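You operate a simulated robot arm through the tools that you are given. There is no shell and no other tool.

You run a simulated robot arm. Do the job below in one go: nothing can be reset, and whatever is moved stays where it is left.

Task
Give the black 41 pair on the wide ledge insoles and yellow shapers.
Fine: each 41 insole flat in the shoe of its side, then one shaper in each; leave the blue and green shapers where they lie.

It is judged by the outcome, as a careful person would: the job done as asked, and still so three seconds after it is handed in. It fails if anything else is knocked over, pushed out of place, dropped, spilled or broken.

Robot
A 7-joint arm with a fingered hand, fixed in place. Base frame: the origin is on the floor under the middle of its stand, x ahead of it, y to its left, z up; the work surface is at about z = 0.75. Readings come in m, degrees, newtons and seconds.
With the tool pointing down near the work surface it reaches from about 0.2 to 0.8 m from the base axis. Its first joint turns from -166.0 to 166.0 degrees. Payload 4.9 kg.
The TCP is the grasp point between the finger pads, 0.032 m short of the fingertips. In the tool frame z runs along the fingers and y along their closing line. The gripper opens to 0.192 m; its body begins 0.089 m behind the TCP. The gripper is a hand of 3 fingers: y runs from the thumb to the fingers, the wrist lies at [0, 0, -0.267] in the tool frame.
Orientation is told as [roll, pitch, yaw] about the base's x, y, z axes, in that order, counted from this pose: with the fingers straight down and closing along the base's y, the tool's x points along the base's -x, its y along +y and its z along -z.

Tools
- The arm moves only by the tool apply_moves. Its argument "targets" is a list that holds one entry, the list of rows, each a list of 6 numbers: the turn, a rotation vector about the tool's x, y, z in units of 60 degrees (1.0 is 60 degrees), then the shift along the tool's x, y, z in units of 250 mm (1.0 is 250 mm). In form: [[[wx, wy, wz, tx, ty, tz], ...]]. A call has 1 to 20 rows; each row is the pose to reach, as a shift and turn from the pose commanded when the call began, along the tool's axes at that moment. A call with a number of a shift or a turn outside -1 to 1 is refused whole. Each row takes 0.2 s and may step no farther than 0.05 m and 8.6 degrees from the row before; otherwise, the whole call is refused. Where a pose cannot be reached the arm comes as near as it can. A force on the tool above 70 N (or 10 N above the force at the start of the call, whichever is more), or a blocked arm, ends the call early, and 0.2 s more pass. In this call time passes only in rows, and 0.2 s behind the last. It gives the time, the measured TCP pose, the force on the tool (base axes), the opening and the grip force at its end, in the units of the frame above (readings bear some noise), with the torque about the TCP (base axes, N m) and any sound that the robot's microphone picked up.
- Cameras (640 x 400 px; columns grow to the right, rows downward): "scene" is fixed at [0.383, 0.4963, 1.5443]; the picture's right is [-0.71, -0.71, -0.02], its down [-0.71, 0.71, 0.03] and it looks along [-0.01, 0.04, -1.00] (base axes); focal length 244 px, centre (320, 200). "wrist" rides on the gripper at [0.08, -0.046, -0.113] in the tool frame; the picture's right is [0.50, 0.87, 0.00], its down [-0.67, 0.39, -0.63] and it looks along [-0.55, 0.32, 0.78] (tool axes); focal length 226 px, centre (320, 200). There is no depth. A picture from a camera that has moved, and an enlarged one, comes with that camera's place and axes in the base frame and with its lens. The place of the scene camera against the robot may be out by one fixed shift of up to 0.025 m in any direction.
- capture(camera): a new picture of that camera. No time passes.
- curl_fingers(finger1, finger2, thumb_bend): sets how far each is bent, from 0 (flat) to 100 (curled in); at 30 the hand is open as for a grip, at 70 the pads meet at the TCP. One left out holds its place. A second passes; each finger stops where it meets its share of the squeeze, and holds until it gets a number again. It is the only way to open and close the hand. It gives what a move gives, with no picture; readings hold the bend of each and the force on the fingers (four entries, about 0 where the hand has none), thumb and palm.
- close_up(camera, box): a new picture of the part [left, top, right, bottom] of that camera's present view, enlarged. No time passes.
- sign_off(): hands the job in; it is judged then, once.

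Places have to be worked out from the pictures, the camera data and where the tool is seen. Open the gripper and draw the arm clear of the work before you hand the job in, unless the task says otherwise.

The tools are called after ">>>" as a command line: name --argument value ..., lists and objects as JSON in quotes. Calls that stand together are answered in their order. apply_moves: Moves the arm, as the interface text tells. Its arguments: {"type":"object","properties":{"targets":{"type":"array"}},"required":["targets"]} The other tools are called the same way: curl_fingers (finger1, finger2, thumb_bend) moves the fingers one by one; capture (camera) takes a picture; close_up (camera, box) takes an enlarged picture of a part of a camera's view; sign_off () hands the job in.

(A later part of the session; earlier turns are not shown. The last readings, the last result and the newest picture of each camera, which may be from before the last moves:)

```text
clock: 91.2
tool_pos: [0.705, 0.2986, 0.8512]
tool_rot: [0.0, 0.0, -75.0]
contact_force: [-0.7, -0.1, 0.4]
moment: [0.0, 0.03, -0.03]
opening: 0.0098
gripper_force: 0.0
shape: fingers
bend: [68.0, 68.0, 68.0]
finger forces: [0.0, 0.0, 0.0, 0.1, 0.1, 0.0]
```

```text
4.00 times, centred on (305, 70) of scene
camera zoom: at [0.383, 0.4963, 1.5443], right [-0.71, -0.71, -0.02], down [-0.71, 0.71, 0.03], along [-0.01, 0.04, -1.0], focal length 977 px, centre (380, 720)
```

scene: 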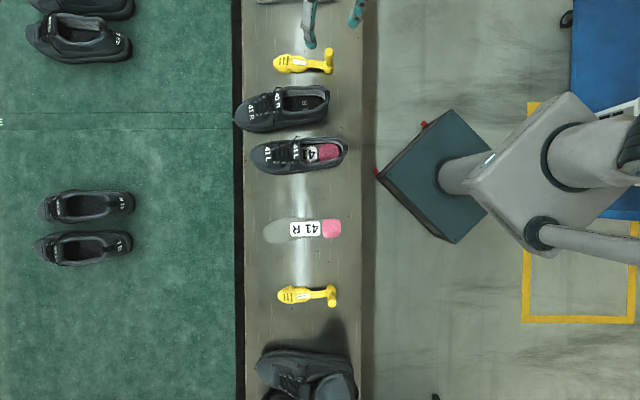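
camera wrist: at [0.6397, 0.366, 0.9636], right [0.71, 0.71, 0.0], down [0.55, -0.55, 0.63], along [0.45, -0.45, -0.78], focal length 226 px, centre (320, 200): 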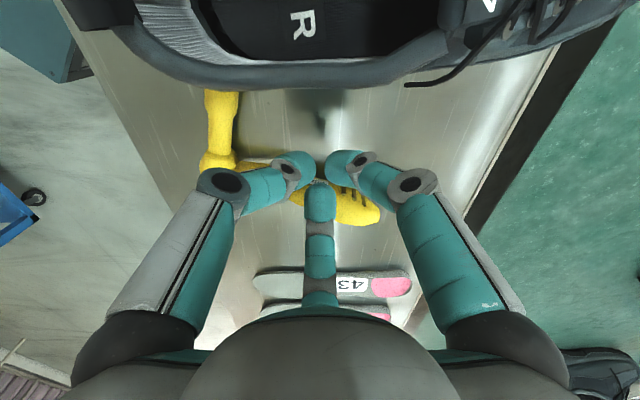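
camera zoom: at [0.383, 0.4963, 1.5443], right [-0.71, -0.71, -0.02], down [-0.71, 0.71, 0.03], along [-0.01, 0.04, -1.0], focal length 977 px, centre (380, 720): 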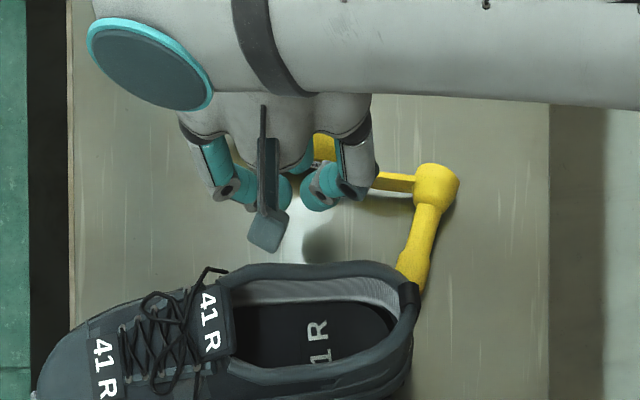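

Clear on both sides. I lower to z≈0.81 and push gently toward the right in small steps.

>>> apply_moves --targets '[[[0, 0, 0, 0, 0, 0.09], [0, 0, 0, 0, 0, 0.168], [0, 0, 0, -0.08, 0.014, 0.168], [0, 0, 0, -0.16, 0.028, 0.168], [0, 0, 0, -0.24, 0.042, 0.168], [0, 0, 0, -0.3, 0.053, 0.168]]]'

>>> capture --camera "wrist"

>>> close_up --camera "scene" --box '[225, 20, 385, 120]'

```text
clock: 92.6
tool_pos: [0.7395, 0.2278, 0.8081]
tool_rot: [0.0, 0.0, -75.0]
contact_force: [-0.2, 0.2, 0.5]
moment: [0.01, -0.03, 0.0]
opening: 0.01
gripper_force: 0.2
shape: fingers
bend: [68.0, 68.0, 68.0]
finger forces: [0.1, 0.4, 0.0, 0.0, 0.0, 0.1]
```

```text
taken
camera wrist: at [0.6752, 0.2931, 0.9207], right [0.71, 0.71, 0.0], down [0.55, -0.55, 0.63], along [0.45, -0.45, -0.78], focal length 226 px, centre (320, 200)
```

wrist: 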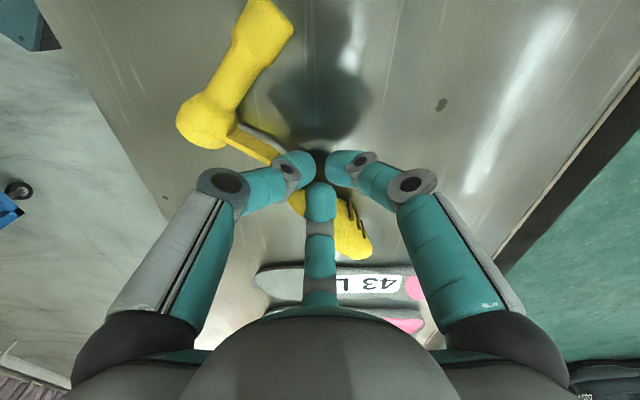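

```text
4.00 times, centred on (305, 70) of scene
camera zoom: at [0.383, 0.4963, 1.5443], right [-0.71, -0.71, -0.02], down [-0.71, 0.71, 0.03], along [-0.01, 0.04, -1.0], focal length 977 px, centre (380, 720)
```

zoom: 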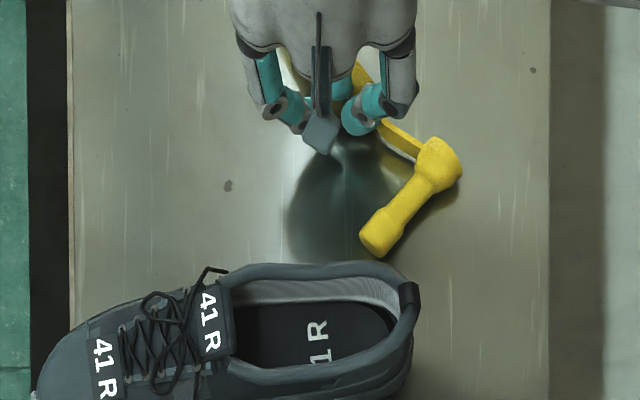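

The shaper turned and moved away from shoe R; its toe is getting near the 43 insole, so I stop, lift straight up and look.

>>> apply_moves --targets '[[[0, 0, 0, 0.04, 0, -0.02], [0, 0, 0, 0.04, 0, -0.2], [0, 0, 0, 0.04, 0, -0.38], [0, 0, 0, 0.2, 0, -0.5], [0, 0, 0, 0.36, 0, -0.6]]]'

>>> capture --camera "wrist"

>>> close_up --camera "scene" --box '[245, 0, 365, 90]'

```text
clock: 93.8
tool_pos: [0.7187, 0.3125, 0.96]
tool_rot: [-0.2, -0.1, -75.1]
contact_force: [-1.2, -0.2, -0.3]
moment: [0.02, 0.01, 0.0]
opening: 0.0097
gripper_force: 0.1
shape: fingers
bend: [68.0, 68.0, 68.0]
finger forces: [0.0, 0.0, 0.0, 0.0, 0.0, 0.0]
```

```text
taken
camera wrist: at [0.6534, 0.3801, 1.0718], right [0.71, 0.71, 0.0], down [0.55, -0.55, 0.63], along [0.44, -0.45, -0.78], focal length 226 px, centre (320, 200)
```

wrist: 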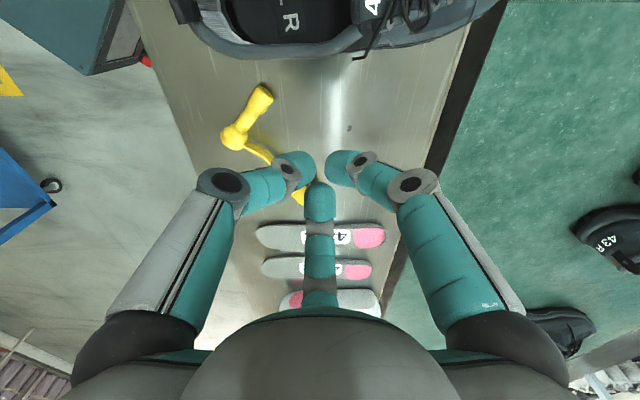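

```text
4.44 times, centred on (305, 45) of scene
camera zoom: at [0.383, 0.4963, 1.5443], right [-0.71, -0.71, -0.02], down [-0.71, 0.71, 0.03], along [-0.01, 0.04, -1.0], focal length 1086 px, centre (387, 889)
```

zoom: 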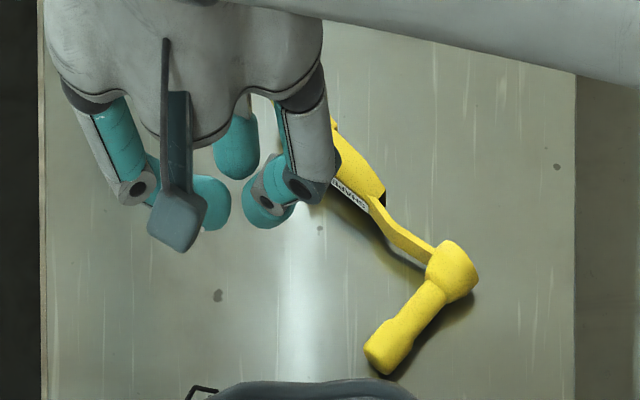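

Now the handle's axis is ~97° with free space around it: ball at (0.664, 0.196), end at (0.654, 0.272). I move over it and turn the hand to yaw 97° so the thumb comes on the toe side and the two fingers on the heel side.

>>> apply_moves --targets '[[[0, 0, -0.1364, -0.0415, -0.0454, 0], [0, 0, -0.2729, -0.0831, -0.0907, 0], [0, 0, -0.4093, -0.1246, -0.1361, 0], [0, 0, -0.5457, -0.1662, -0.1815, 0], [0, 0, -0.6821, -0.2077, -0.2269, 0], [0, 0, -0.8186, -0.2493, -0.2722, 0], [0, 0, -0.955, -0.2908, -0.3176, 0]]]'

>>> apply_moves --targets '[[[0, 0, -0.1364, 0, 0, 0], [0, 0, -0.2729, 0, 0, 0], [0, 0, -0.4093, 0, 0, 0], [0, 0, -0.5457, 0, 0, 0], [0, 0, -0.6821, 0, 0, 0], [0, 0, -0.8186, 0, 0, 0], [0, 0, -0.955, 0, 0, 0]]]'

>>> apply_moves --targets '[[[0, 0, -0.1364, 0, 0, 0], [0, 0, -0.2729, 0, 0, 0], [0, 0, -0.4093, 0, 0, 0], [0, 0, -0.5457, 0, 0, 0], [0, 0, -0.6821, 0, 0, 0], [0, 0, -0.8186, 0, 0, 0], [0, 0, -0.955, 0, 0, 0]]]'

>>> curl_fingers --finger1 48 --finger2 48 --thumb_bend 50

>>> capture --camera "wrist"

```text
clock: 95.4
tool_pos: [0.6603, 0.2225, 0.9586]
tool_rot: [0.0, 0.0, -17.6]
contact_force: [-0.1, 0.4, 0.4]
moment: [0.04, -0.04, 0.01]
opening: 0.01
gripper_force: 0.0
shape: fingers
bend: [68.0, 68.0, 68.0]
finger forces: [0.0, 0.0, 0.0, 0.0, 0.0, 0.0]
```

```text
clock: 97.0
tool_pos: [0.6595, 0.2241, 0.9575]
tool_rot: [0.0, 0.0, 39.8]
contact_force: [0.4, 0.3, 0.2]
moment: [-0.03, -0.02, 0.0]
opening: 0.0099
gripper_force: 0.1
shape: fingers
bend: [68.0, 68.0, 68.0]
finger forces: [0.0, 0.0, 0.0, 0.1, 0.0, 0.0]
```

```text
clock: 98.6
tool_pos: [0.6597, 0.2224, 0.957]
tool_rot: [0.1, 0.0, 96.9]
contact_force: [-0.4, 0.5, -0.4]
moment: [0.03, 0.0, -0.05]
opening: 0.0101
gripper_force: 0.1
shape: fingers
bend: [68.0, 68.0, 68.0]
finger forces: [0.1, 0.0, 0.0, 0.0, 0.0, 0.0]
```

```text
clock: 99.6
tool_pos: [0.6591, 0.2233, 0.9585]
tool_rot: [0.2, 0.0, 96.9]
contact_force: [-0.1, -0.4, 0.0]
moment: [-0.01, -0.03, 0.0]
opening: 0.0878
gripper_force: 0.0
shape: fingers
bend: [48.0, 48.0, 50.0]
finger forces: [0.0, 0.0, 0.0, 0.0, 0.1, 0.0]
```

```text
taken
camera wrist: at [0.7138, 0.151, 1.0699], right [-0.8, -0.6, 0.0], down [-0.46, 0.62, 0.63], along [-0.38, 0.51, -0.78], focal length 226 px, centre (320, 200)
```

wrist: 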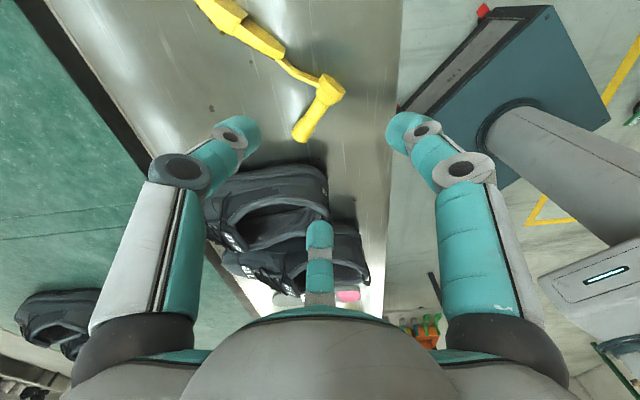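

I zoom to measure the handle relative to the hand in this orientation.

>>> close_up --camera "wrist" --box '[200, 40, 400, 180]'

```text
2.86 times, centred on (300, 110) of wrist
camera zoom: at [0.7138, 0.151, 1.0699], right [-0.8, -0.6, 0.0], down [-0.46, 0.62, 0.63], along [-0.38, 0.51, -0.78], focal length 646 px, centre (377, 457)
```

zoom: 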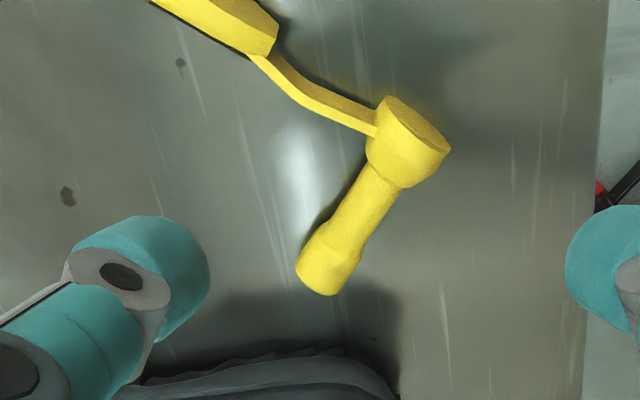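

Handle axis 97°, ball at (0.660, 0.202). I descend to z≈0.80 with the thumb on the toe side and the fingers on the heel side of the handle.

>>> apply_moves --targets '[[[0, 0, 0, -0.02, 0.002, 0.16], [0, 0, 0, -0.02, 0.002, 0.34], [0, 0, 0, -0.02, 0.002, 0.5], [0, 0, 0, -0.02, 0.002, 0.58]]]'

>>> capture --camera "wrist"

>>> close_up --camera "scene" --box '[245, 20, 385, 120]'

```text
clock: 100.6
tool_pos: [0.658, 0.229, 0.8128]
tool_rot: [0.0, 0.0, 96.9]
contact_force: [0.7, 0.1, 0.3]
moment: [-0.02, 0.02, 0.0]
opening: 0.0879
gripper_force: 0.0
shape: fingers
bend: [48.0, 48.0, 50.0]
finger forces: [0.0, 0.0, 0.0, 0.1, 0.1, 0.1]
```

```text
taken
camera wrist: at [0.7139, 0.1575, 0.9252], right [-0.8, -0.6, 0.0], down [-0.46, 0.62, 0.63], along [-0.38, 0.51, -0.78], focal length 226 px, centre (320, 200)
```

wrist: 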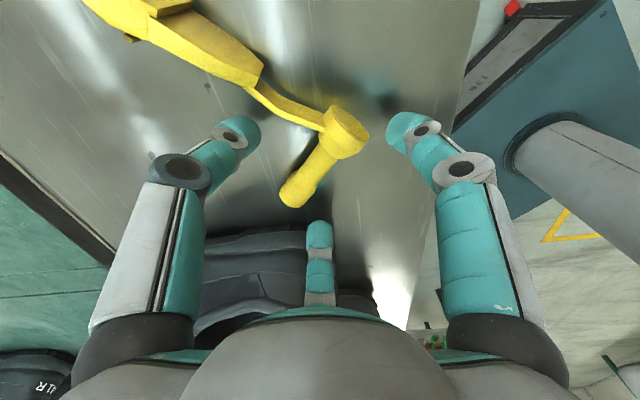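

```text
4.00 times, centred on (315, 70) of scene
camera zoom: at [0.383, 0.4963, 1.5443], right [-0.71, -0.71, -0.02], down [-0.71, 0.71, 0.03], along [-0.01, 0.04, -1.0], focal length 977 px, centre (340, 720)
```

zoom: 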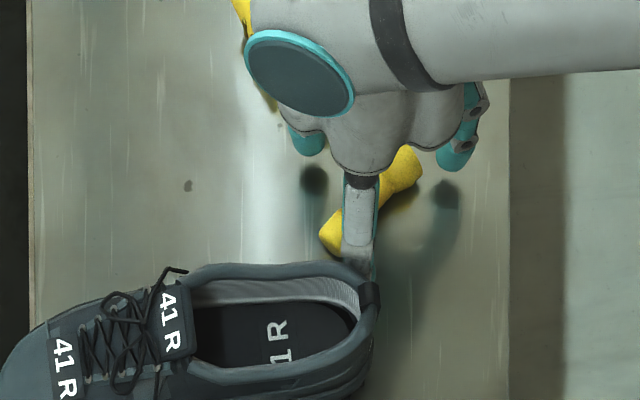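

The TCP sits exactly on the handle's axis. I lower the last 13 mm and close gradually.

>>> apply_moves --targets '[[[0, 0, 0, 0, 0, 0.03], [0, 0, 0, 0, 0, 0.05]]]'

>>> curl_fingers --finger1 57 --finger2 57 --thumb_bend 60

>>> close_up --camera "wrist" --box '[220, 80, 420, 250]'

```text
clock: 101.2
tool_pos: [0.6591, 0.2284, 0.8002]
tool_rot: [0.0, 0.0, 96.9]
contact_force: [-1.1, 0.3, 0.1]
moment: [0.01, -0.02, 0.0]
opening: 0.088
gripper_force: 0.0
shape: fingers
bend: [48.0, 48.0, 50.0]
finger forces: [0.0, 0.1, 0.1, 0.0, 0.1, 0.0]
```

```text
clock: 102.2
tool_pos: [0.659, 0.2283, 0.8009]
tool_rot: [0.1, 0.0, 96.9]
contact_force: [0.7, 0.3, 0.0]
moment: [-0.01, -0.02, 0.0]
opening: 0.0512
gripper_force: 0.0
shape: fingers
bend: [56.0, 56.0, 60.0]
finger forces: [0.0, 0.0, 0.0, 0.0, 0.0, 0.0]
```

```text
2.35 times, centred on (320, 165) of wrist
camera zoom: at [0.7134, 0.157, 0.9134], right [-0.8, -0.6, 0.0], down [-0.46, 0.62, 0.63], along [-0.38, 0.51, -0.78], focal length 532 px, centre (320, 282)
```

zoom: 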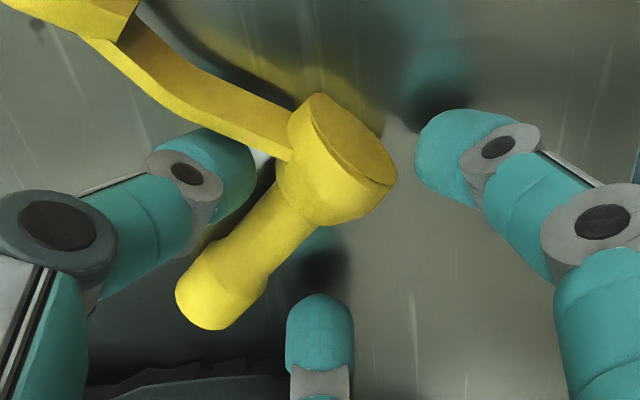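

The handle sits ~9 mm nearer the thumb; nothing is touching yet. I continue closing in moderate steps.

>>> curl_fingers --finger1 62 --finger2 62 --thumb_bend 63

>>> close_up --camera "wrist" --box '[220, 80, 420, 250]'

```text
clock: 103.2
tool_pos: [0.6588, 0.2299, 0.8014]
tool_rot: [0.1, 0.0, 96.9]
contact_force: [-0.1, 0.1, 0.5]
moment: [-0.02, 0.02, 0.01]
opening: 0.0342
gripper_force: 0.4
shape: fingers
bend: [61.0, 62.0, 63.0]
finger forces: [0.7, 0.0, 0.0, 0.0, 1.0, 0.0]
```

```text
2.35 times, centred on (320, 165) of wrist
camera zoom: at [0.7134, 0.157, 0.9134], right [-0.8, -0.6, 0.0], down [-0.46, 0.62, 0.63], along [-0.38, 0.51, -0.78], focal length 532 px, centre (320, 282)
```

zoom: 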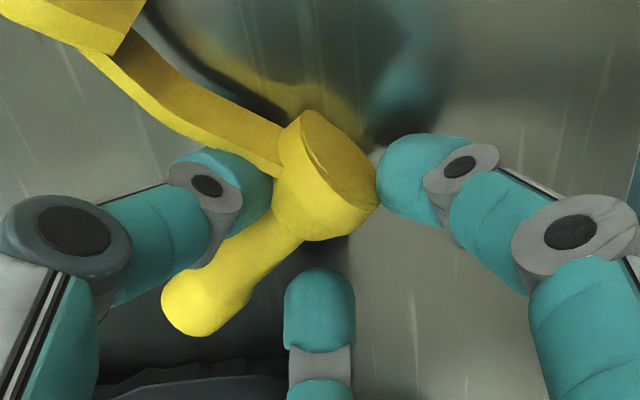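

Finger1 touches the ball end and the thumb the shaft. I close further so finger2 meets the handle too.

>>> curl_fingers --finger1 66 --finger2 70 --thumb_bend 68

>>> close_up --camera "wrist" --box '[220, 80, 420, 250]'

```text
clock: 104.2
tool_pos: [0.6589, 0.2291, 0.8018]
tool_rot: [0.0, 0.1, 96.8]
contact_force: [0.6, -0.1, 2.5]
moment: [0.01, 0.0, -0.03]
opening: 0.0228
gripper_force: 5.8
shape: fingers
bend: [64.0, 68.0, 67.0]
finger forces: [2.5, 3.5, 0.1, 0.0, 4.5, 0.1]
```

```text
2.35 times, centred on (320, 165) of wrist
camera zoom: at [0.7135, 0.157, 0.9136], right [-0.8, -0.6, 0.0], down [-0.46, 0.62, 0.63], along [-0.38, 0.51, -0.78], focal length 532 px, centre (320, 282)
```

zoom: 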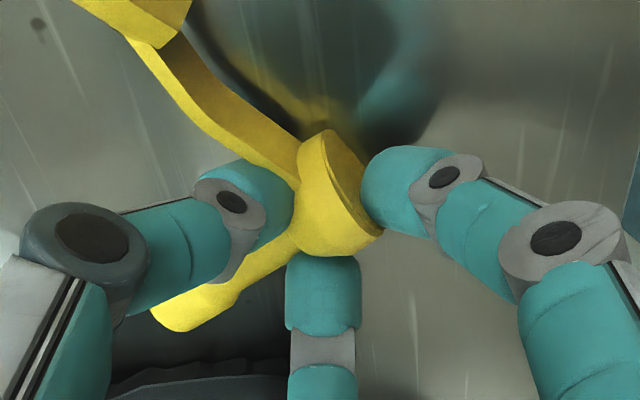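

All three fingers now cage the ball joint with the thumb locked in the corner between bar and handle. I squeeze harder and lift a little to test it.

>>> curl_fingers --finger1 78 --finger2 82 --thumb_bend 80

>>> close_up --camera "wrist" --box '[220, 80, 420, 250]'

```text
clock: 105.2
tool_pos: [0.6591, 0.2285, 0.8018]
tool_rot: [0.1, 0.0, 96.9]
contact_force: [1.0, 1.6, 2.2]
moment: [0.08, -0.02, -0.02]
opening: 0.0185
gripper_force: 20.6
shape: fingers
bend: [64.0, 67.0, 72.0]
finger forces: [9.0, 11.1, 0.1, 0.0, 22.0, 0.1]
```

```text
2.35 times, centred on (320, 165) of wrist
camera zoom: at [0.7135, 0.1571, 0.9136], right [-0.8, -0.6, 0.0], down [-0.46, 0.62, 0.63], along [-0.38, 0.51, -0.78], focal length 532 px, centre (320, 282)
```

zoom: 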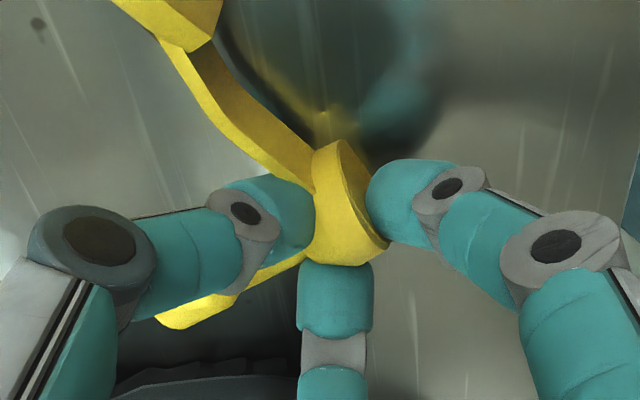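

Firm grip (9/11/22 N). I lift in small steps and look.

>>> apply_moves --targets '[[[0, 0, 0, 0, 0, -0.05], [0, 0, 0, 0, 0, -0.12], [0, 0, 0, 0, 0, -0.2]]]'

>>> capture --camera "wrist"

>>> close_up --camera "scene" --box '[245, 0, 385, 100]'

```text
clock: 106.0
tool_pos: [0.6563, 0.2304, 0.8498]
tool_rot: [0.2, 0.1, 97.0]
contact_force: [-0.8, 0.2, 0.0]
moment: [-0.02, 0.0, -0.01]
opening: 0.0024
gripper_force: 0.0
shape: fingers
bend: [68.0, 68.0, 77.0]
finger forces: [0.1, 0.1, 0.0, 0.0, 0.1, 0.1]
```

```text
taken
camera wrist: at [0.7116, 0.1586, 0.9629], right [-0.8, -0.6, 0.0], down [-0.46, 0.62, 0.63], along [-0.38, 0.5, -0.77], focal length 226 px, centre (320, 200)
```

wrist: 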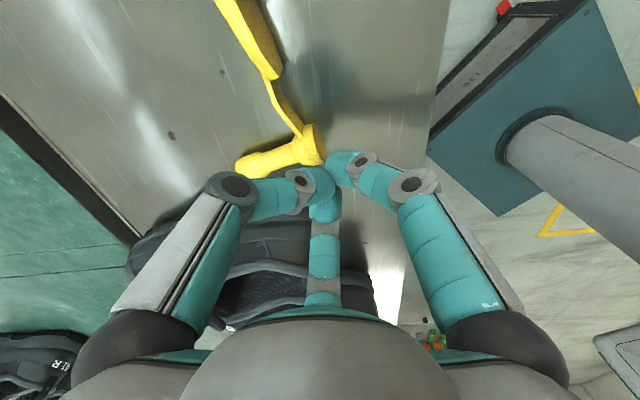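

```text
4.00 times, centred on (315, 50) of scene
camera zoom: at [0.383, 0.4963, 1.5443], right [-0.71, -0.71, -0.02], down [-0.71, 0.71, 0.03], along [-0.01, 0.04, -1.0], focal length 977 px, centre (340, 800)
```

zoom: 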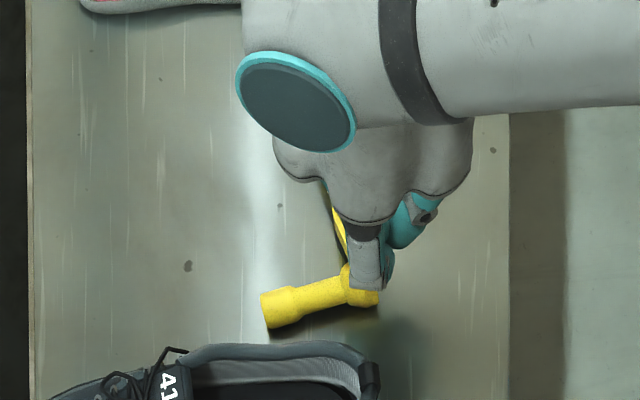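

The ball slipped out and the shaper dropped back a centimetre or two onto the ledge, unharmed. A better way: it only needs to be tipped upright by pushing high on its label side. I open and raise the hand and look at how it lies.

>>> apply_moves --targets '[[[0, 0, 0, 0, 0, -0.15], [0, 0, 0, 0.08, -0.05, -0.3], [0, 0, 0, 0.2, -0.12, -0.4]]]'

>>> close_up --camera "scene" --box '[235, 0, 375, 100]'

>>> capture --camera "wrist"

```text
clock: 106.8
tool_pos: [0.6955, 0.1833, 0.949]
tool_rot: [0.1, 0.0, 97.0]
contact_force: [0.0, 1.0, -1.1]
moment: [-0.03, 0.01, -0.02]
opening: 0.0019
gripper_force: 0.1
shape: fingers
bend: [68.0, 68.0, 77.0]
finger forces: [0.1, 0.0, 0.0, 0.1, 0.0, 0.0]
```

```text
4.00 times, centred on (305, 50) of scene
camera zoom: at [0.383, 0.4963, 1.5443], right [-0.71, -0.71, -0.02], down [-0.71, 0.71, 0.03], along [-0.01, 0.04, -1.0], focal length 977 px, centre (380, 800)
```

zoom: 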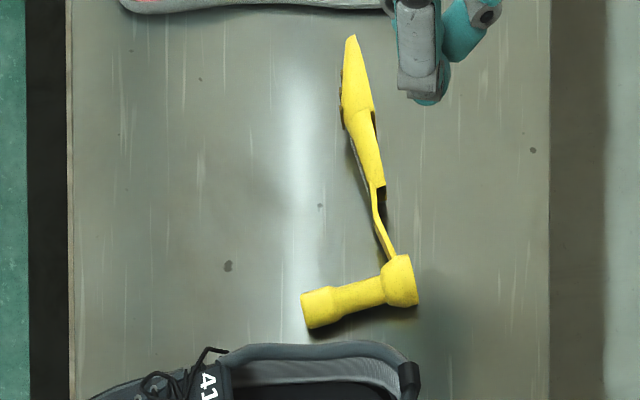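

```text
taken
camera wrist: at [0.7502, 0.112, 1.0616], right [-0.8, -0.6, 0.0], down [-0.46, 0.62, 0.63], along [-0.38, 0.5, -0.77], focal length 226 px, centre (320, 200)
```

wrist: 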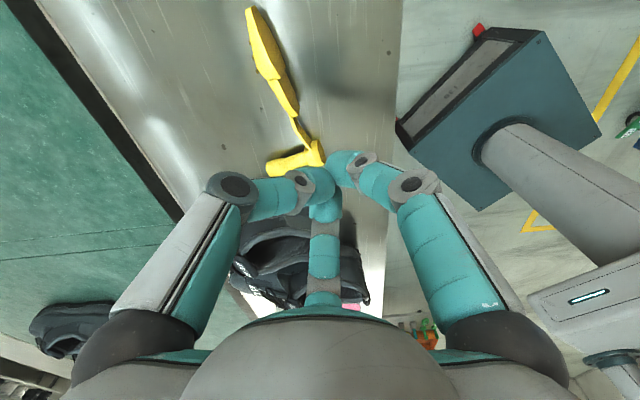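

The shaper now lies with its label side facing away from the robot (toward ~60°). I'll hook one finger behind that side and pull its top edge toward me so it tips upright. I turn the hand to yaw 30° and open the fingers to 45.

>>> apply_moves --targets '[[[0, 0, 0.1357, 0.004, -0.0143, 0], [0, 0, 0.2714, 0.008, -0.0286, 0], [0, 0, 0.4071, 0.012, -0.0429, 0], [0, 0, 0.5429, 0.016, -0.0571, 0], [0, 0, 0.6786, 0.02, -0.0714, 0], [0, 0, 0.8143, 0.024, -0.0857, 0], [0, 0, 0.95, 0.027, -0.1, 0]]]'

>>> apply_moves --targets '[[[0, 0, 0.084, 0, 0, 0], [0, 0, 0.167, 0, 0, 0]]]'

>>> curl_fingers --finger1 45 --finger2 45 --thumb_bend 45

>>> capture --camera "wrist"

>>> close_up --camera "scene" --box '[235, 0, 375, 100]'

```text
clock: 108.4
tool_pos: [0.7213, 0.1775, 0.9501]
tool_rot: [0.1, 0.1, 39.7]
contact_force: [1.0, -0.3, -0.3]
moment: [0.0, 0.02, -0.01]
opening: 0.0023
gripper_force: 0.1
shape: fingers
bend: [68.0, 68.0, 77.0]
finger forces: [0.0, 0.0, 0.1, 0.0, 0.0, 0.1]
```

```text
clock: 109.0
tool_pos: [0.7213, 0.1773, 0.9507]
tool_rot: [0.0, 0.0, 29.8]
contact_force: [0.2, -1.0, 0.3]
moment: [0.02, -0.03, 0.0]
opening: 0.0017
gripper_force: 0.1
shape: fingers
bend: [68.0, 68.0, 77.0]
finger forces: [0.0, 0.0, 0.1, 0.0, 0.1, 0.0]
```

```text
clock: 110.0
tool_pos: [0.7191, 0.177, 0.9506]
tool_rot: [-0.1, 0.0, 29.8]
contact_force: [-0.4, 1.2, -0.4]
moment: [0.06, 0.0, 0.03]
opening: 0.1054
gripper_force: 0.1
shape: fingers
bend: [45.0, 45.0, 45.0]
finger forces: [0.0, 0.0, 0.0, 0.0, 0.0, 0.0]
```

```text
taken
camera wrist: at [0.674, 0.1, 1.0621], right [-0.86, 0.5, 0.0], down [0.39, 0.67, 0.63], along [0.32, 0.55, -0.78], focal length 226 px, centre (320, 200)
```

wrist: 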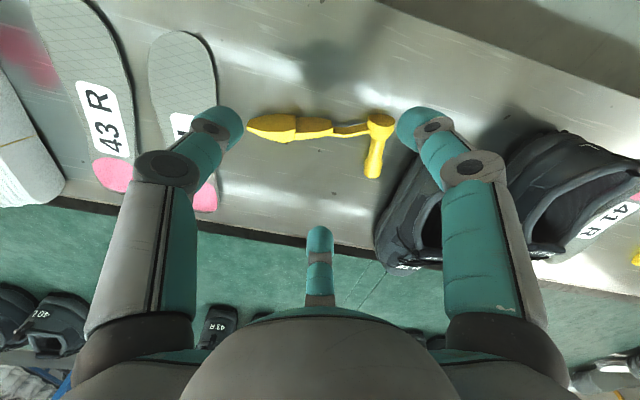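

```text
4.00 times, centred on (305, 50) of scene
camera zoom: at [0.383, 0.4963, 1.5443], right [-0.71, -0.71, -0.02], down [-0.71, 0.71, 0.03], along [-0.01, 0.04, -1.0], focal length 977 px, centre (380, 800)
```

zoom: 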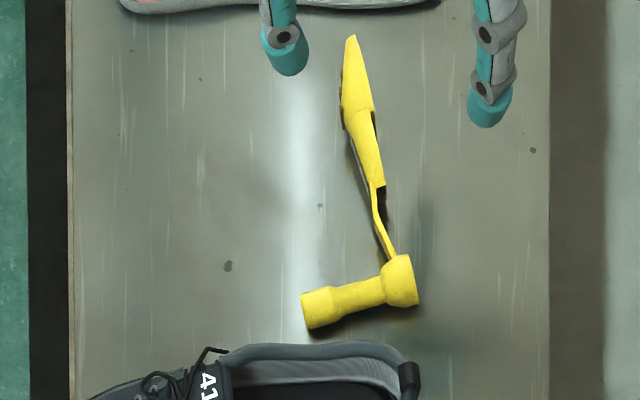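

The wrist view confirms the geometry. I lower finger2 behind the label side with its tip near the top edge (z≈0.79).

>>> apply_moves --targets '[[[0, 0, 0, -0.002, 0.012, 0.16], [0, 0, 0, -0.002, 0.012, 0.32], [0, 0, 0, -0.002, 0.012, 0.44], [0, 0, 0, -0.002, 0.012, 0.488]]]'

>>> capture --camera "wrist"

>>> close_up --camera "scene" --box '[235, 0, 375, 100]'

```text
clock: 111.0
tool_pos: [0.7186, 0.1788, 0.8265]
tool_rot: [0.0, 0.1, 29.8]
contact_force: [0.1, 0.2, 0.5]
moment: [0.0, 0.02, -0.01]
opening: 0.1052
gripper_force: 0.1
shape: fingers
bend: [45.0, 45.0, 45.0]
finger forces: [0.0, 0.0, 0.0, 0.0, 0.0, 0.1]
```

```text
taken
camera wrist: at [0.6719, 0.1009, 0.9383], right [-0.86, 0.5, 0.0], down [0.39, 0.67, 0.63], along [0.32, 0.55, -0.78], focal length 226 px, centre (320, 200)
```

wrist: 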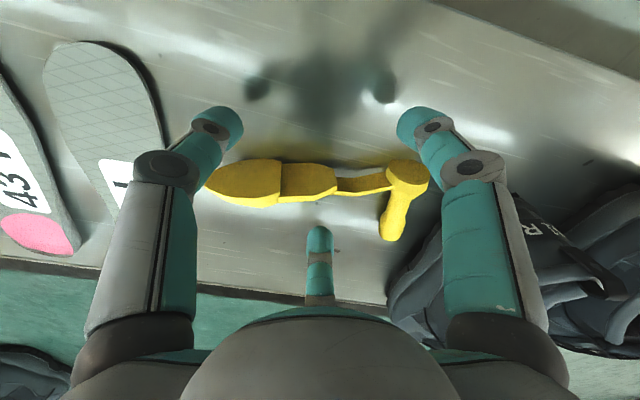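

```text
4.00 times, centred on (305, 50) of scene
camera zoom: at [0.383, 0.4963, 1.5443], right [-0.71, -0.71, -0.02], down [-0.71, 0.71, 0.03], along [-0.01, 0.04, -1.0], focal length 977 px, centre (380, 800)
```

zoom: 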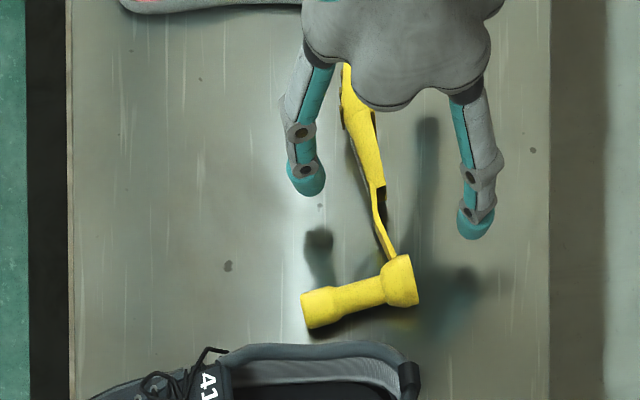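

Finger2's tip is just behind the block's label side. I pull slowly toward the robot to tip it upright.

>>> apply_moves --targets '[[[0, 0, 0, 0.034, -0.0207, 0], [0, 0, 0, 0.068, -0.0414, 0], [0, 0, 0, 0.103, -0.0622, 0], [0, 0, 0, 0.137, -0.0829, 0]]]'

>>> capture --camera "wrist"

>>> close_up --camera "scene" --box '[235, 0, 375, 100]'

```text
clock: 112.0
tool_pos: [0.7006, 0.1459, 0.8269]
tool_rot: [0.1, 0.0, 29.8]
contact_force: [-0.2, -0.7, -0.9]
moment: [-0.05, -0.03, 0.05]
opening: 0.1053
gripper_force: 0.1
shape: fingers
bend: [45.0, 45.0, 45.0]
finger forces: [0.1, 0.0, 0.0, 0.0, 0.0, 0.0]
```

```text
taken
camera wrist: at [0.6539, 0.0672, 0.9398], right [-0.86, 0.5, 0.0], down [0.39, 0.67, 0.63], along [0.32, 0.55, -0.78], focal length 226 px, centre (320, 200)
```

wrist: 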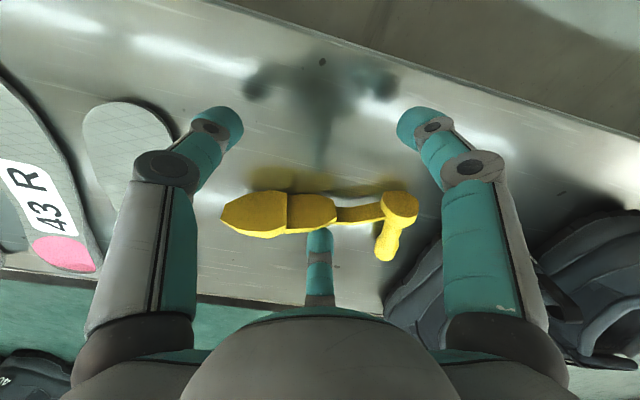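

```text
4.00 times, centred on (305, 50) of scene
camera zoom: at [0.383, 0.4963, 1.5443], right [-0.71, -0.71, -0.02], down [-0.71, 0.71, 0.03], along [-0.01, 0.04, -1.0], focal length 977 px, centre (380, 800)
```

zoom: 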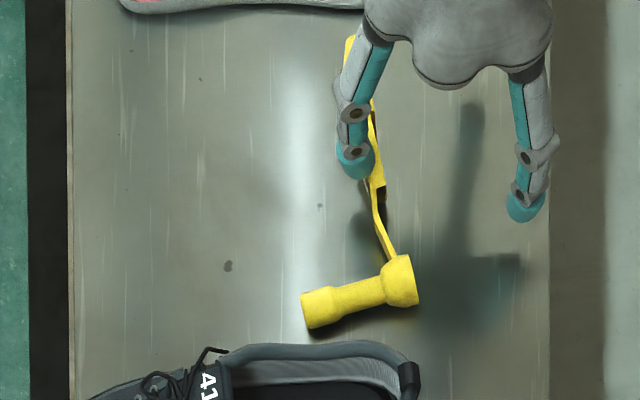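

The finger is only now reaching the block's label side (no force yet). I keep pulling in small steps.

>>> apply_moves --targets '[[[0, 0, 0, 0.034, -0.0207, 0], [0, 0, 0, 0.068, -0.0414, 0], [0, 0, 0, 0.103, -0.0622, 0]]]'

>>> close_up --camera "wrist" --box '[200, 130, 460, 290]'

>>> close_up --camera "scene" --box '[235, 0, 375, 100]'

```text
clock: 112.8
tool_pos: [0.6844, 0.1192, 0.8256]
tool_rot: [0.0, 0.1, 29.8]
contact_force: [0.8, -0.1, 1.1]
moment: [0.01, -0.03, 0.01]
opening: 0.1054
gripper_force: 0.0
shape: fingers
bend: [45.0, 45.0, 45.0]
finger forces: [0.1, 0.0, 0.0, 0.1, 0.1, 0.0]
```

```text
2.46 times, centred on (330, 210) of wrist
camera zoom: at [0.6383, 0.041, 0.9379], right [-0.86, 0.5, 0.0], down [0.39, 0.67, 0.63], along [0.32, 0.55, -0.78], focal length 556 px, centre (295, 175)
```

zoom: 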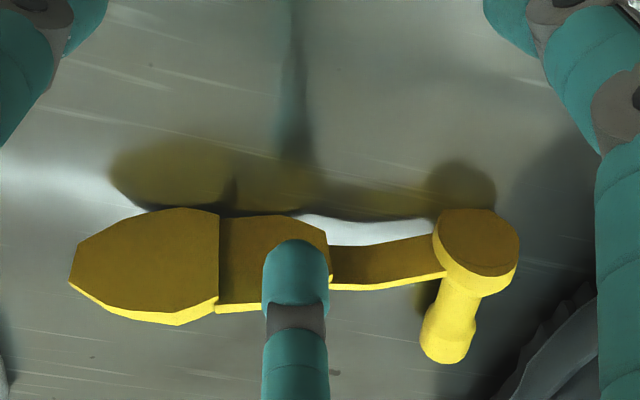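

```text
4.00 times, centred on (305, 50) of scene
camera zoom: at [0.383, 0.4963, 1.5443], right [-0.71, -0.71, -0.02], down [-0.71, 0.71, 0.03], along [-0.01, 0.04, -1.0], focal length 977 px, centre (380, 800)
```

zoom: 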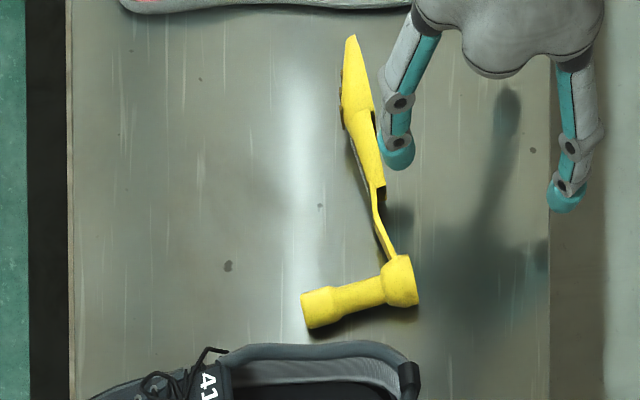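

The finger slid over without catching. I go back to the far side and repeat with the tip ~1 cm lower.

>>> apply_moves --targets '[[[0, 0, 0, 0, 0, -0.18], [0, 0, 0, -0.12, 0.073, -0.18], [0, 0, 0, -0.247, 0.15, -0.18], [0, 0, 0, -0.247, 0.15, -0.05], [0, 0, 0, -0.247, 0.15, 0.04]]]'

>>> close_up --camera "wrist" --box '[200, 130, 460, 290]'

```text
clock: 114.0
tool_pos: [0.7201, 0.1828, 0.819]
tool_rot: [0.0, -0.1, 30.0]
contact_force: [-0.1, 1.2, -0.5]
moment: [-0.03, 0.05, 0.02]
opening: 0.1054
gripper_force: 0.2
shape: fingers
bend: [45.0, 45.0, 45.0]
finger forces: [0.0, 0.1, 0.0, 0.0, 0.1, 0.1]
```

```text
2.46 times, centred on (330, 210) of wrist
camera zoom: at [0.6734, 0.1052, 0.9298], right [-0.86, 0.5, 0.0], down [0.39, 0.67, 0.63], along [0.32, 0.55, -0.78], focal length 556 px, centre (295, 175)
```

zoom: 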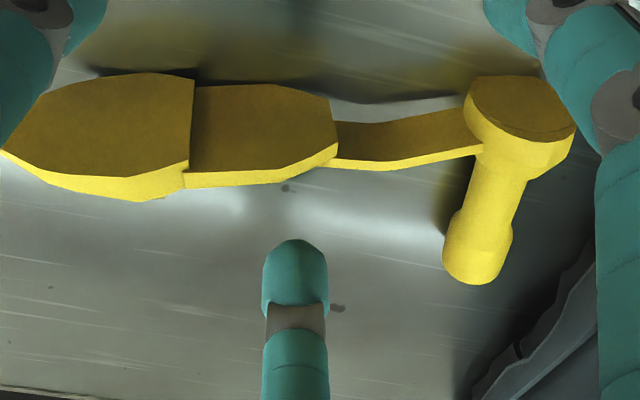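

Finger2 is clearly behind the block now. I pull again in centimetre steps.

>>> apply_moves --targets '[[[0, 0, 0, 0.034, -0.0207, 0], [0, 0, 0, 0.068, -0.0414, 0], [0, 0, 0, 0.103, -0.0622, 0], [0, 0, 0, 0.137, -0.0829, 0]]]'

>>> close_up --camera "wrist" --box '[200, 130, 460, 290]'

```text
clock: 115.0
tool_pos: [0.7008, 0.149, 0.8183]
tool_rot: [-0.1, -0.1, 29.8]
contact_force: [-0.2, 0.1, 0.1]
moment: [0.01, -0.01, 0.0]
opening: 0.1053
gripper_force: 0.0
shape: fingers
bend: [45.0, 45.0, 45.0]
finger forces: [0.0, 0.0, 0.0, 0.1, 0.0, 0.0]
```

```text
2.46 times, centred on (330, 210) of wrist
camera zoom: at [0.6538, 0.0701, 0.9308], right [-0.86, 0.5, 0.0], down [0.39, 0.67, 0.63], along [0.32, 0.55, -0.78], focal length 556 px, centre (295, 175)
```

zoom: 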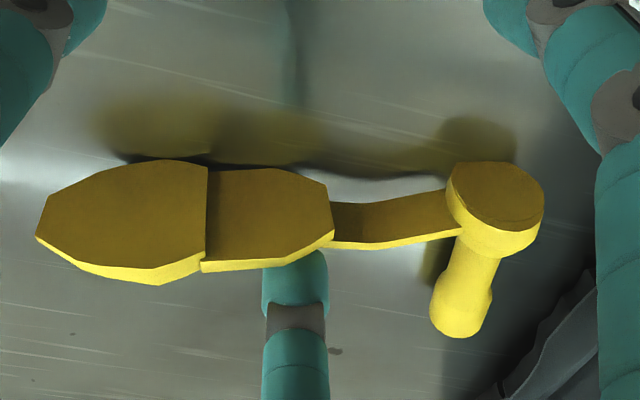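

Now the fingertip is hidden behind the block, i.e. properly behind it. I continue pulling.

>>> apply_moves --targets '[[[0, 0, 0, 0.034, -0.0207, 0], [0, 0, 0, 0.068, -0.0414, 0], [0, 0, 0, 0.103, -0.0622, 0]]]'

>>> close_up --camera "wrist" --box '[200, 130, 460, 290]'

>>> close_up --camera "scene" --box '[235, 0, 375, 100]'

```text
clock: 115.8
tool_pos: [0.6864, 0.1217, 0.8185]
tool_rot: [0.0, 0.1, 29.9]
contact_force: [0.7, 0.0, 0.9]
moment: [0.05, -0.06, -0.02]
opening: 0.1053
gripper_force: 0.0
shape: fingers
bend: [45.0, 45.0, 45.0]
finger forces: [0.0, 0.9, 0.0, 0.0, 0.0, 0.0]
```

```text
2.46 times, centred on (330, 210) of wrist
camera zoom: at [0.6396, 0.0439, 0.9307], right [-0.86, 0.5, 0.0], down [0.39, 0.67, 0.63], along [0.32, 0.55, -0.78], focal length 556 px, centre (295, 175)
```

zoom: 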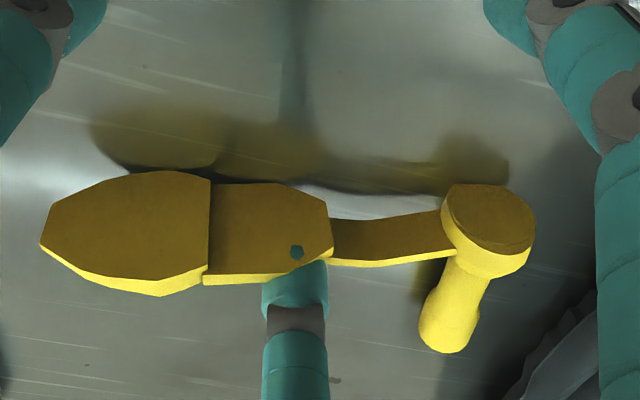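

```text
4.00 times, centred on (305, 50) of scene
camera zoom: at [0.383, 0.4963, 1.5443], right [-0.71, -0.71, -0.02], down [-0.71, 0.71, 0.03], along [-0.01, 0.04, -1.0], focal length 977 px, centre (380, 800)
```

zoom: 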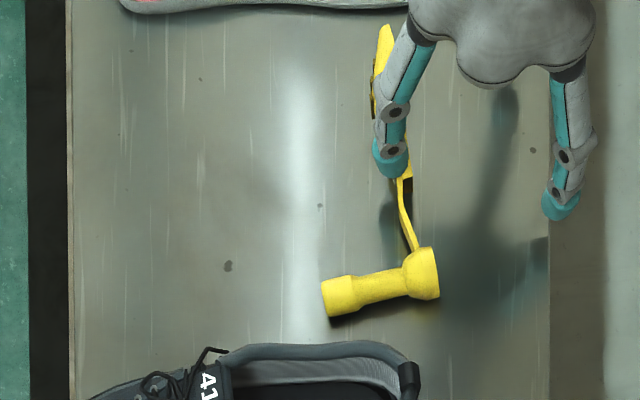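

The shaper slides rather than tips. I'll use a couple instead: with the hand tilted 20° so that finger2 (label side) is high and the thumb and finger1 (bottom side) are low, closing the fingers grips it and turns it. I set up that pose.

>>> apply_moves --targets '[[[0, 0, 0, -0.0855, 0.0518, 0], [0, 0, 0, -0.0855, 0.0518, -0.19], [-0.0557, -0.096, 0, -0.12, 0.03, -0.2], [-0.111, -0.192, 0, -0.155, 0.0, -0.2], [-0.167, -0.288, 0, -0.188, -0.023, -0.2]]]'

>>> capture --camera "wrist"

>>> close_up --camera "scene" --box '[235, 0, 375, 100]'

```text
clock: 117.0
tool_pos: [0.7304, 0.1399, 0.8675]
tool_rot: [10.3, -17.2, 28.3]
contact_force: [0.1, 0.0, 0.0]
moment: [0.02, 0.02, 0.0]
opening: 0.105
gripper_force: 0.0
shape: fingers
bend: [45.0, 45.0, 45.0]
finger forces: [0.0, 0.1, 0.1, 0.1, 0.1, 0.0]
```

```text
taken
camera wrist: at [0.6666, 0.0334, 0.9419], right [-0.86, 0.5, 0.0], down [0.26, 0.44, 0.86], along [0.43, 0.74, -0.51], focal length 226 px, centre (320, 200)
```

wrist: 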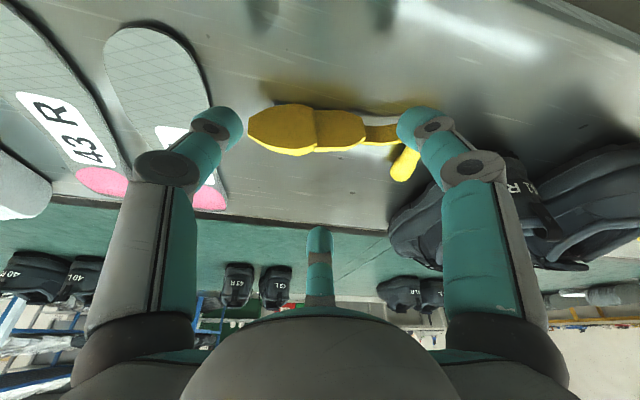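

```text
4.00 times, centred on (305, 50) of scene
camera zoom: at [0.383, 0.4963, 1.5443], right [-0.71, -0.71, -0.02], down [-0.71, 0.71, 0.03], along [-0.01, 0.04, -1.0], focal length 977 px, centre (380, 800)
```

zoom: 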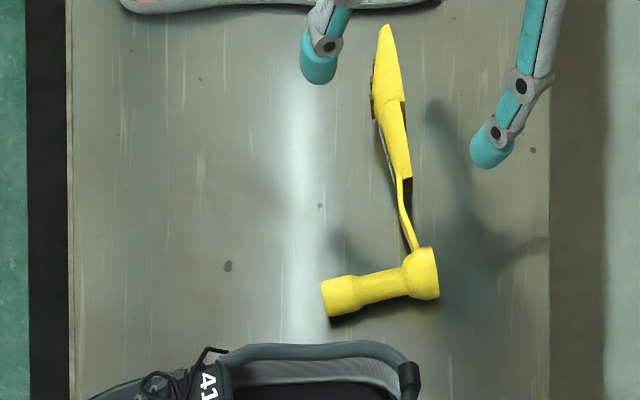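

The body lies between finger2 (far side) and thumb/finger1 (near side) as intended. I lower straight down to z≈0.803.

>>> apply_moves --targets '[[[0, 0, 0, 0.0382, -0.022, 0.1212], [0, 0, 0, 0.0764, -0.044, 0.2424]]]'

>>> close_up --camera "wrist" --box '[180, 90, 460, 270]'

>>> close_up --camera "scene" --box '[235, 0, 375, 100]'

```text
clock: 117.6
tool_pos: [0.7301, 0.1382, 0.8045]
tool_rot: [10.3, -17.3, 28.1]
contact_force: [0.8, 0.7, 0.6]
moment: [-0.01, 0.0, 0.01]
opening: 0.1054
gripper_force: 0.1
shape: fingers
bend: [45.0, 45.0, 45.0]
finger forces: [0.0, 0.0, 0.0, 0.0, 0.1, 0.0]
```

```text
2.22 times, centred on (320, 180) of wrist
camera zoom: at [0.6667, 0.0321, 0.8789], right [-0.86, 0.5, 0.0], down [0.26, 0.44, 0.86], along [0.43, 0.74, -0.51], focal length 502 px, centre (320, 244)
```

zoom: 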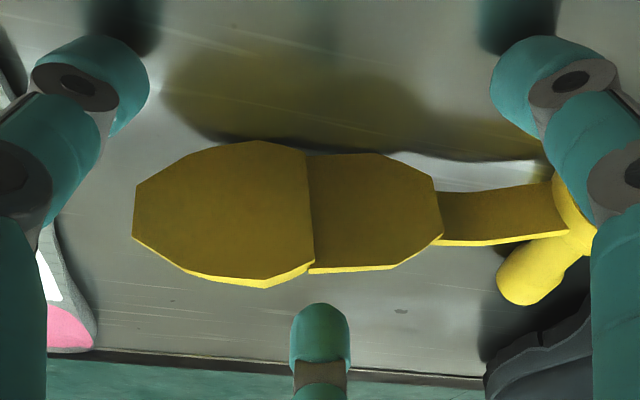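

```text
4.00 times, centred on (305, 50) of scene
camera zoom: at [0.383, 0.4963, 1.5443], right [-0.71, -0.71, -0.02], down [-0.71, 0.71, 0.03], along [-0.01, 0.04, -1.0], focal length 977 px, centre (380, 800)
```

zoom: 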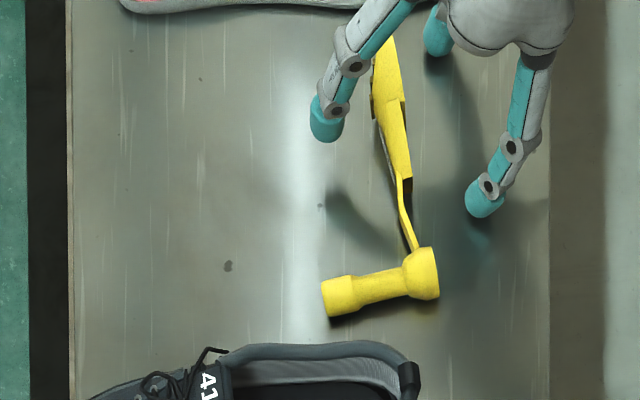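

Perfect placement. I close the fingers gradually on the body.

>>> curl_fingers --finger1 56 --finger2 56 --thumb_bend 56

>>> close_up --camera "wrist" --box '[180, 90, 460, 270]'

```text
clock: 118.6
tool_pos: [0.7296, 0.1394, 0.8043]
tool_rot: [10.3, -17.1, 28.3]
contact_force: [-1.1, -0.1, 0.3]
moment: [0.02, 0.01, 0.02]
opening: 0.0595
gripper_force: 0.0
shape: fingers
bend: [56.0, 56.0, 56.0]
finger forces: [0.0, 0.0, 0.1, 0.1, 0.0, 0.1]
```

```text
2.22 times, centred on (320, 180) of wrist
camera zoom: at [0.6661, 0.0321, 0.8784], right [-0.86, 0.5, 0.0], down [0.26, 0.44, 0.86], along [0.43, 0.74, -0.51], focal length 502 px, centre (320, 244)
```

zoom: 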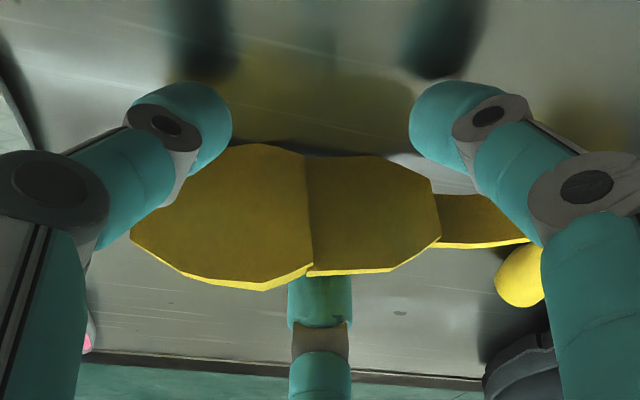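

>>> curl_fingers --finger1 62 --finger2 62 --thumb_bend 62

>>> close_up --camera "wrist" --box '[180, 90, 460, 270]'

```text
clock: 119.6
tool_pos: [0.7297, 0.1385, 0.8035]
tool_rot: [10.3, -17.1, 28.4]
contact_force: [0.4, -1.0, -0.3]
moment: [-0.03, -0.01, -0.01]
opening: 0.0345
gripper_force: 0.1
shape: fingers
bend: [62.0, 62.0, 62.0]
finger forces: [0.0, 0.0, 0.0, 0.0, 0.1, 0.0]
```

```text
2.22 times, centred on (320, 180) of wrist
camera zoom: at [0.6661, 0.0321, 0.8784], right [-0.86, 0.5, 0.0], down [0.26, 0.44, 0.86], along [0.43, 0.74, -0.51], focal length 502 px, centre (320, 244)
```

zoom: 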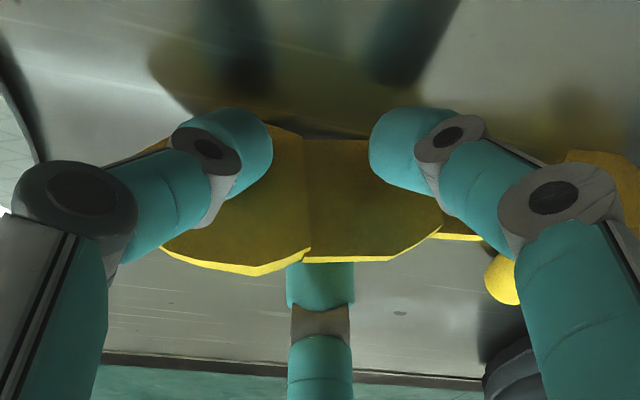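

>>> curl_fingers --finger1 70 --finger2 70 --thumb_bend 70

>>> close_up --camera "wrist" --box '[180, 90, 460, 270]'

>>> close_up --camera "scene" --box '[235, 0, 375, 100]'

```text
clock: 120.6
tool_pos: [0.73, 0.1386, 0.8045]
tool_rot: [10.3, -17.1, 28.3]
contact_force: [0.3, 0.4, 2.8]
moment: [0.08, -0.08, -0.03]
opening: 0.0064
gripper_force: 4.6
shape: fingers
bend: [70.0, 66.0, 68.0]
finger forces: [0.0, 6.0, 0.0, 0.1, 4.4, 0.1]
```

```text
2.22 times, centred on (320, 180) of wrist
camera zoom: at [0.6663, 0.0321, 0.8787], right [-0.86, 0.5, 0.0], down [0.26, 0.44, 0.86], along [0.43, 0.74, -0.51], focal length 502 px, centre (320, 244)
```

zoom: 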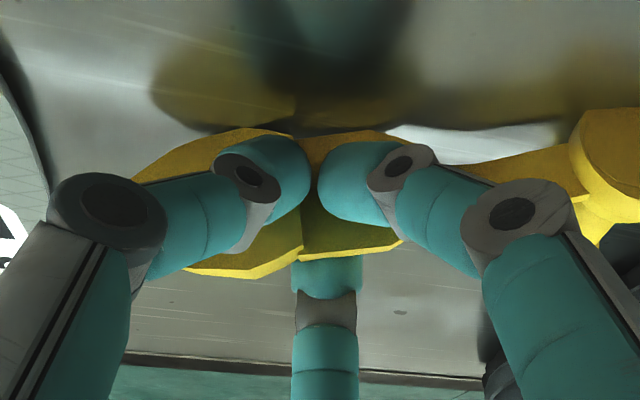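

```text
4.00 times, centred on (305, 50) of scene
camera zoom: at [0.383, 0.4963, 1.5443], right [-0.71, -0.71, -0.02], down [-0.71, 0.71, 0.03], along [-0.01, 0.04, -1.0], focal length 977 px, centre (380, 800)
```

zoom: 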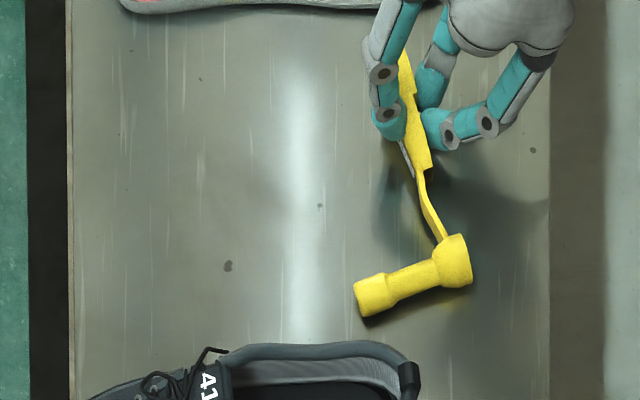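

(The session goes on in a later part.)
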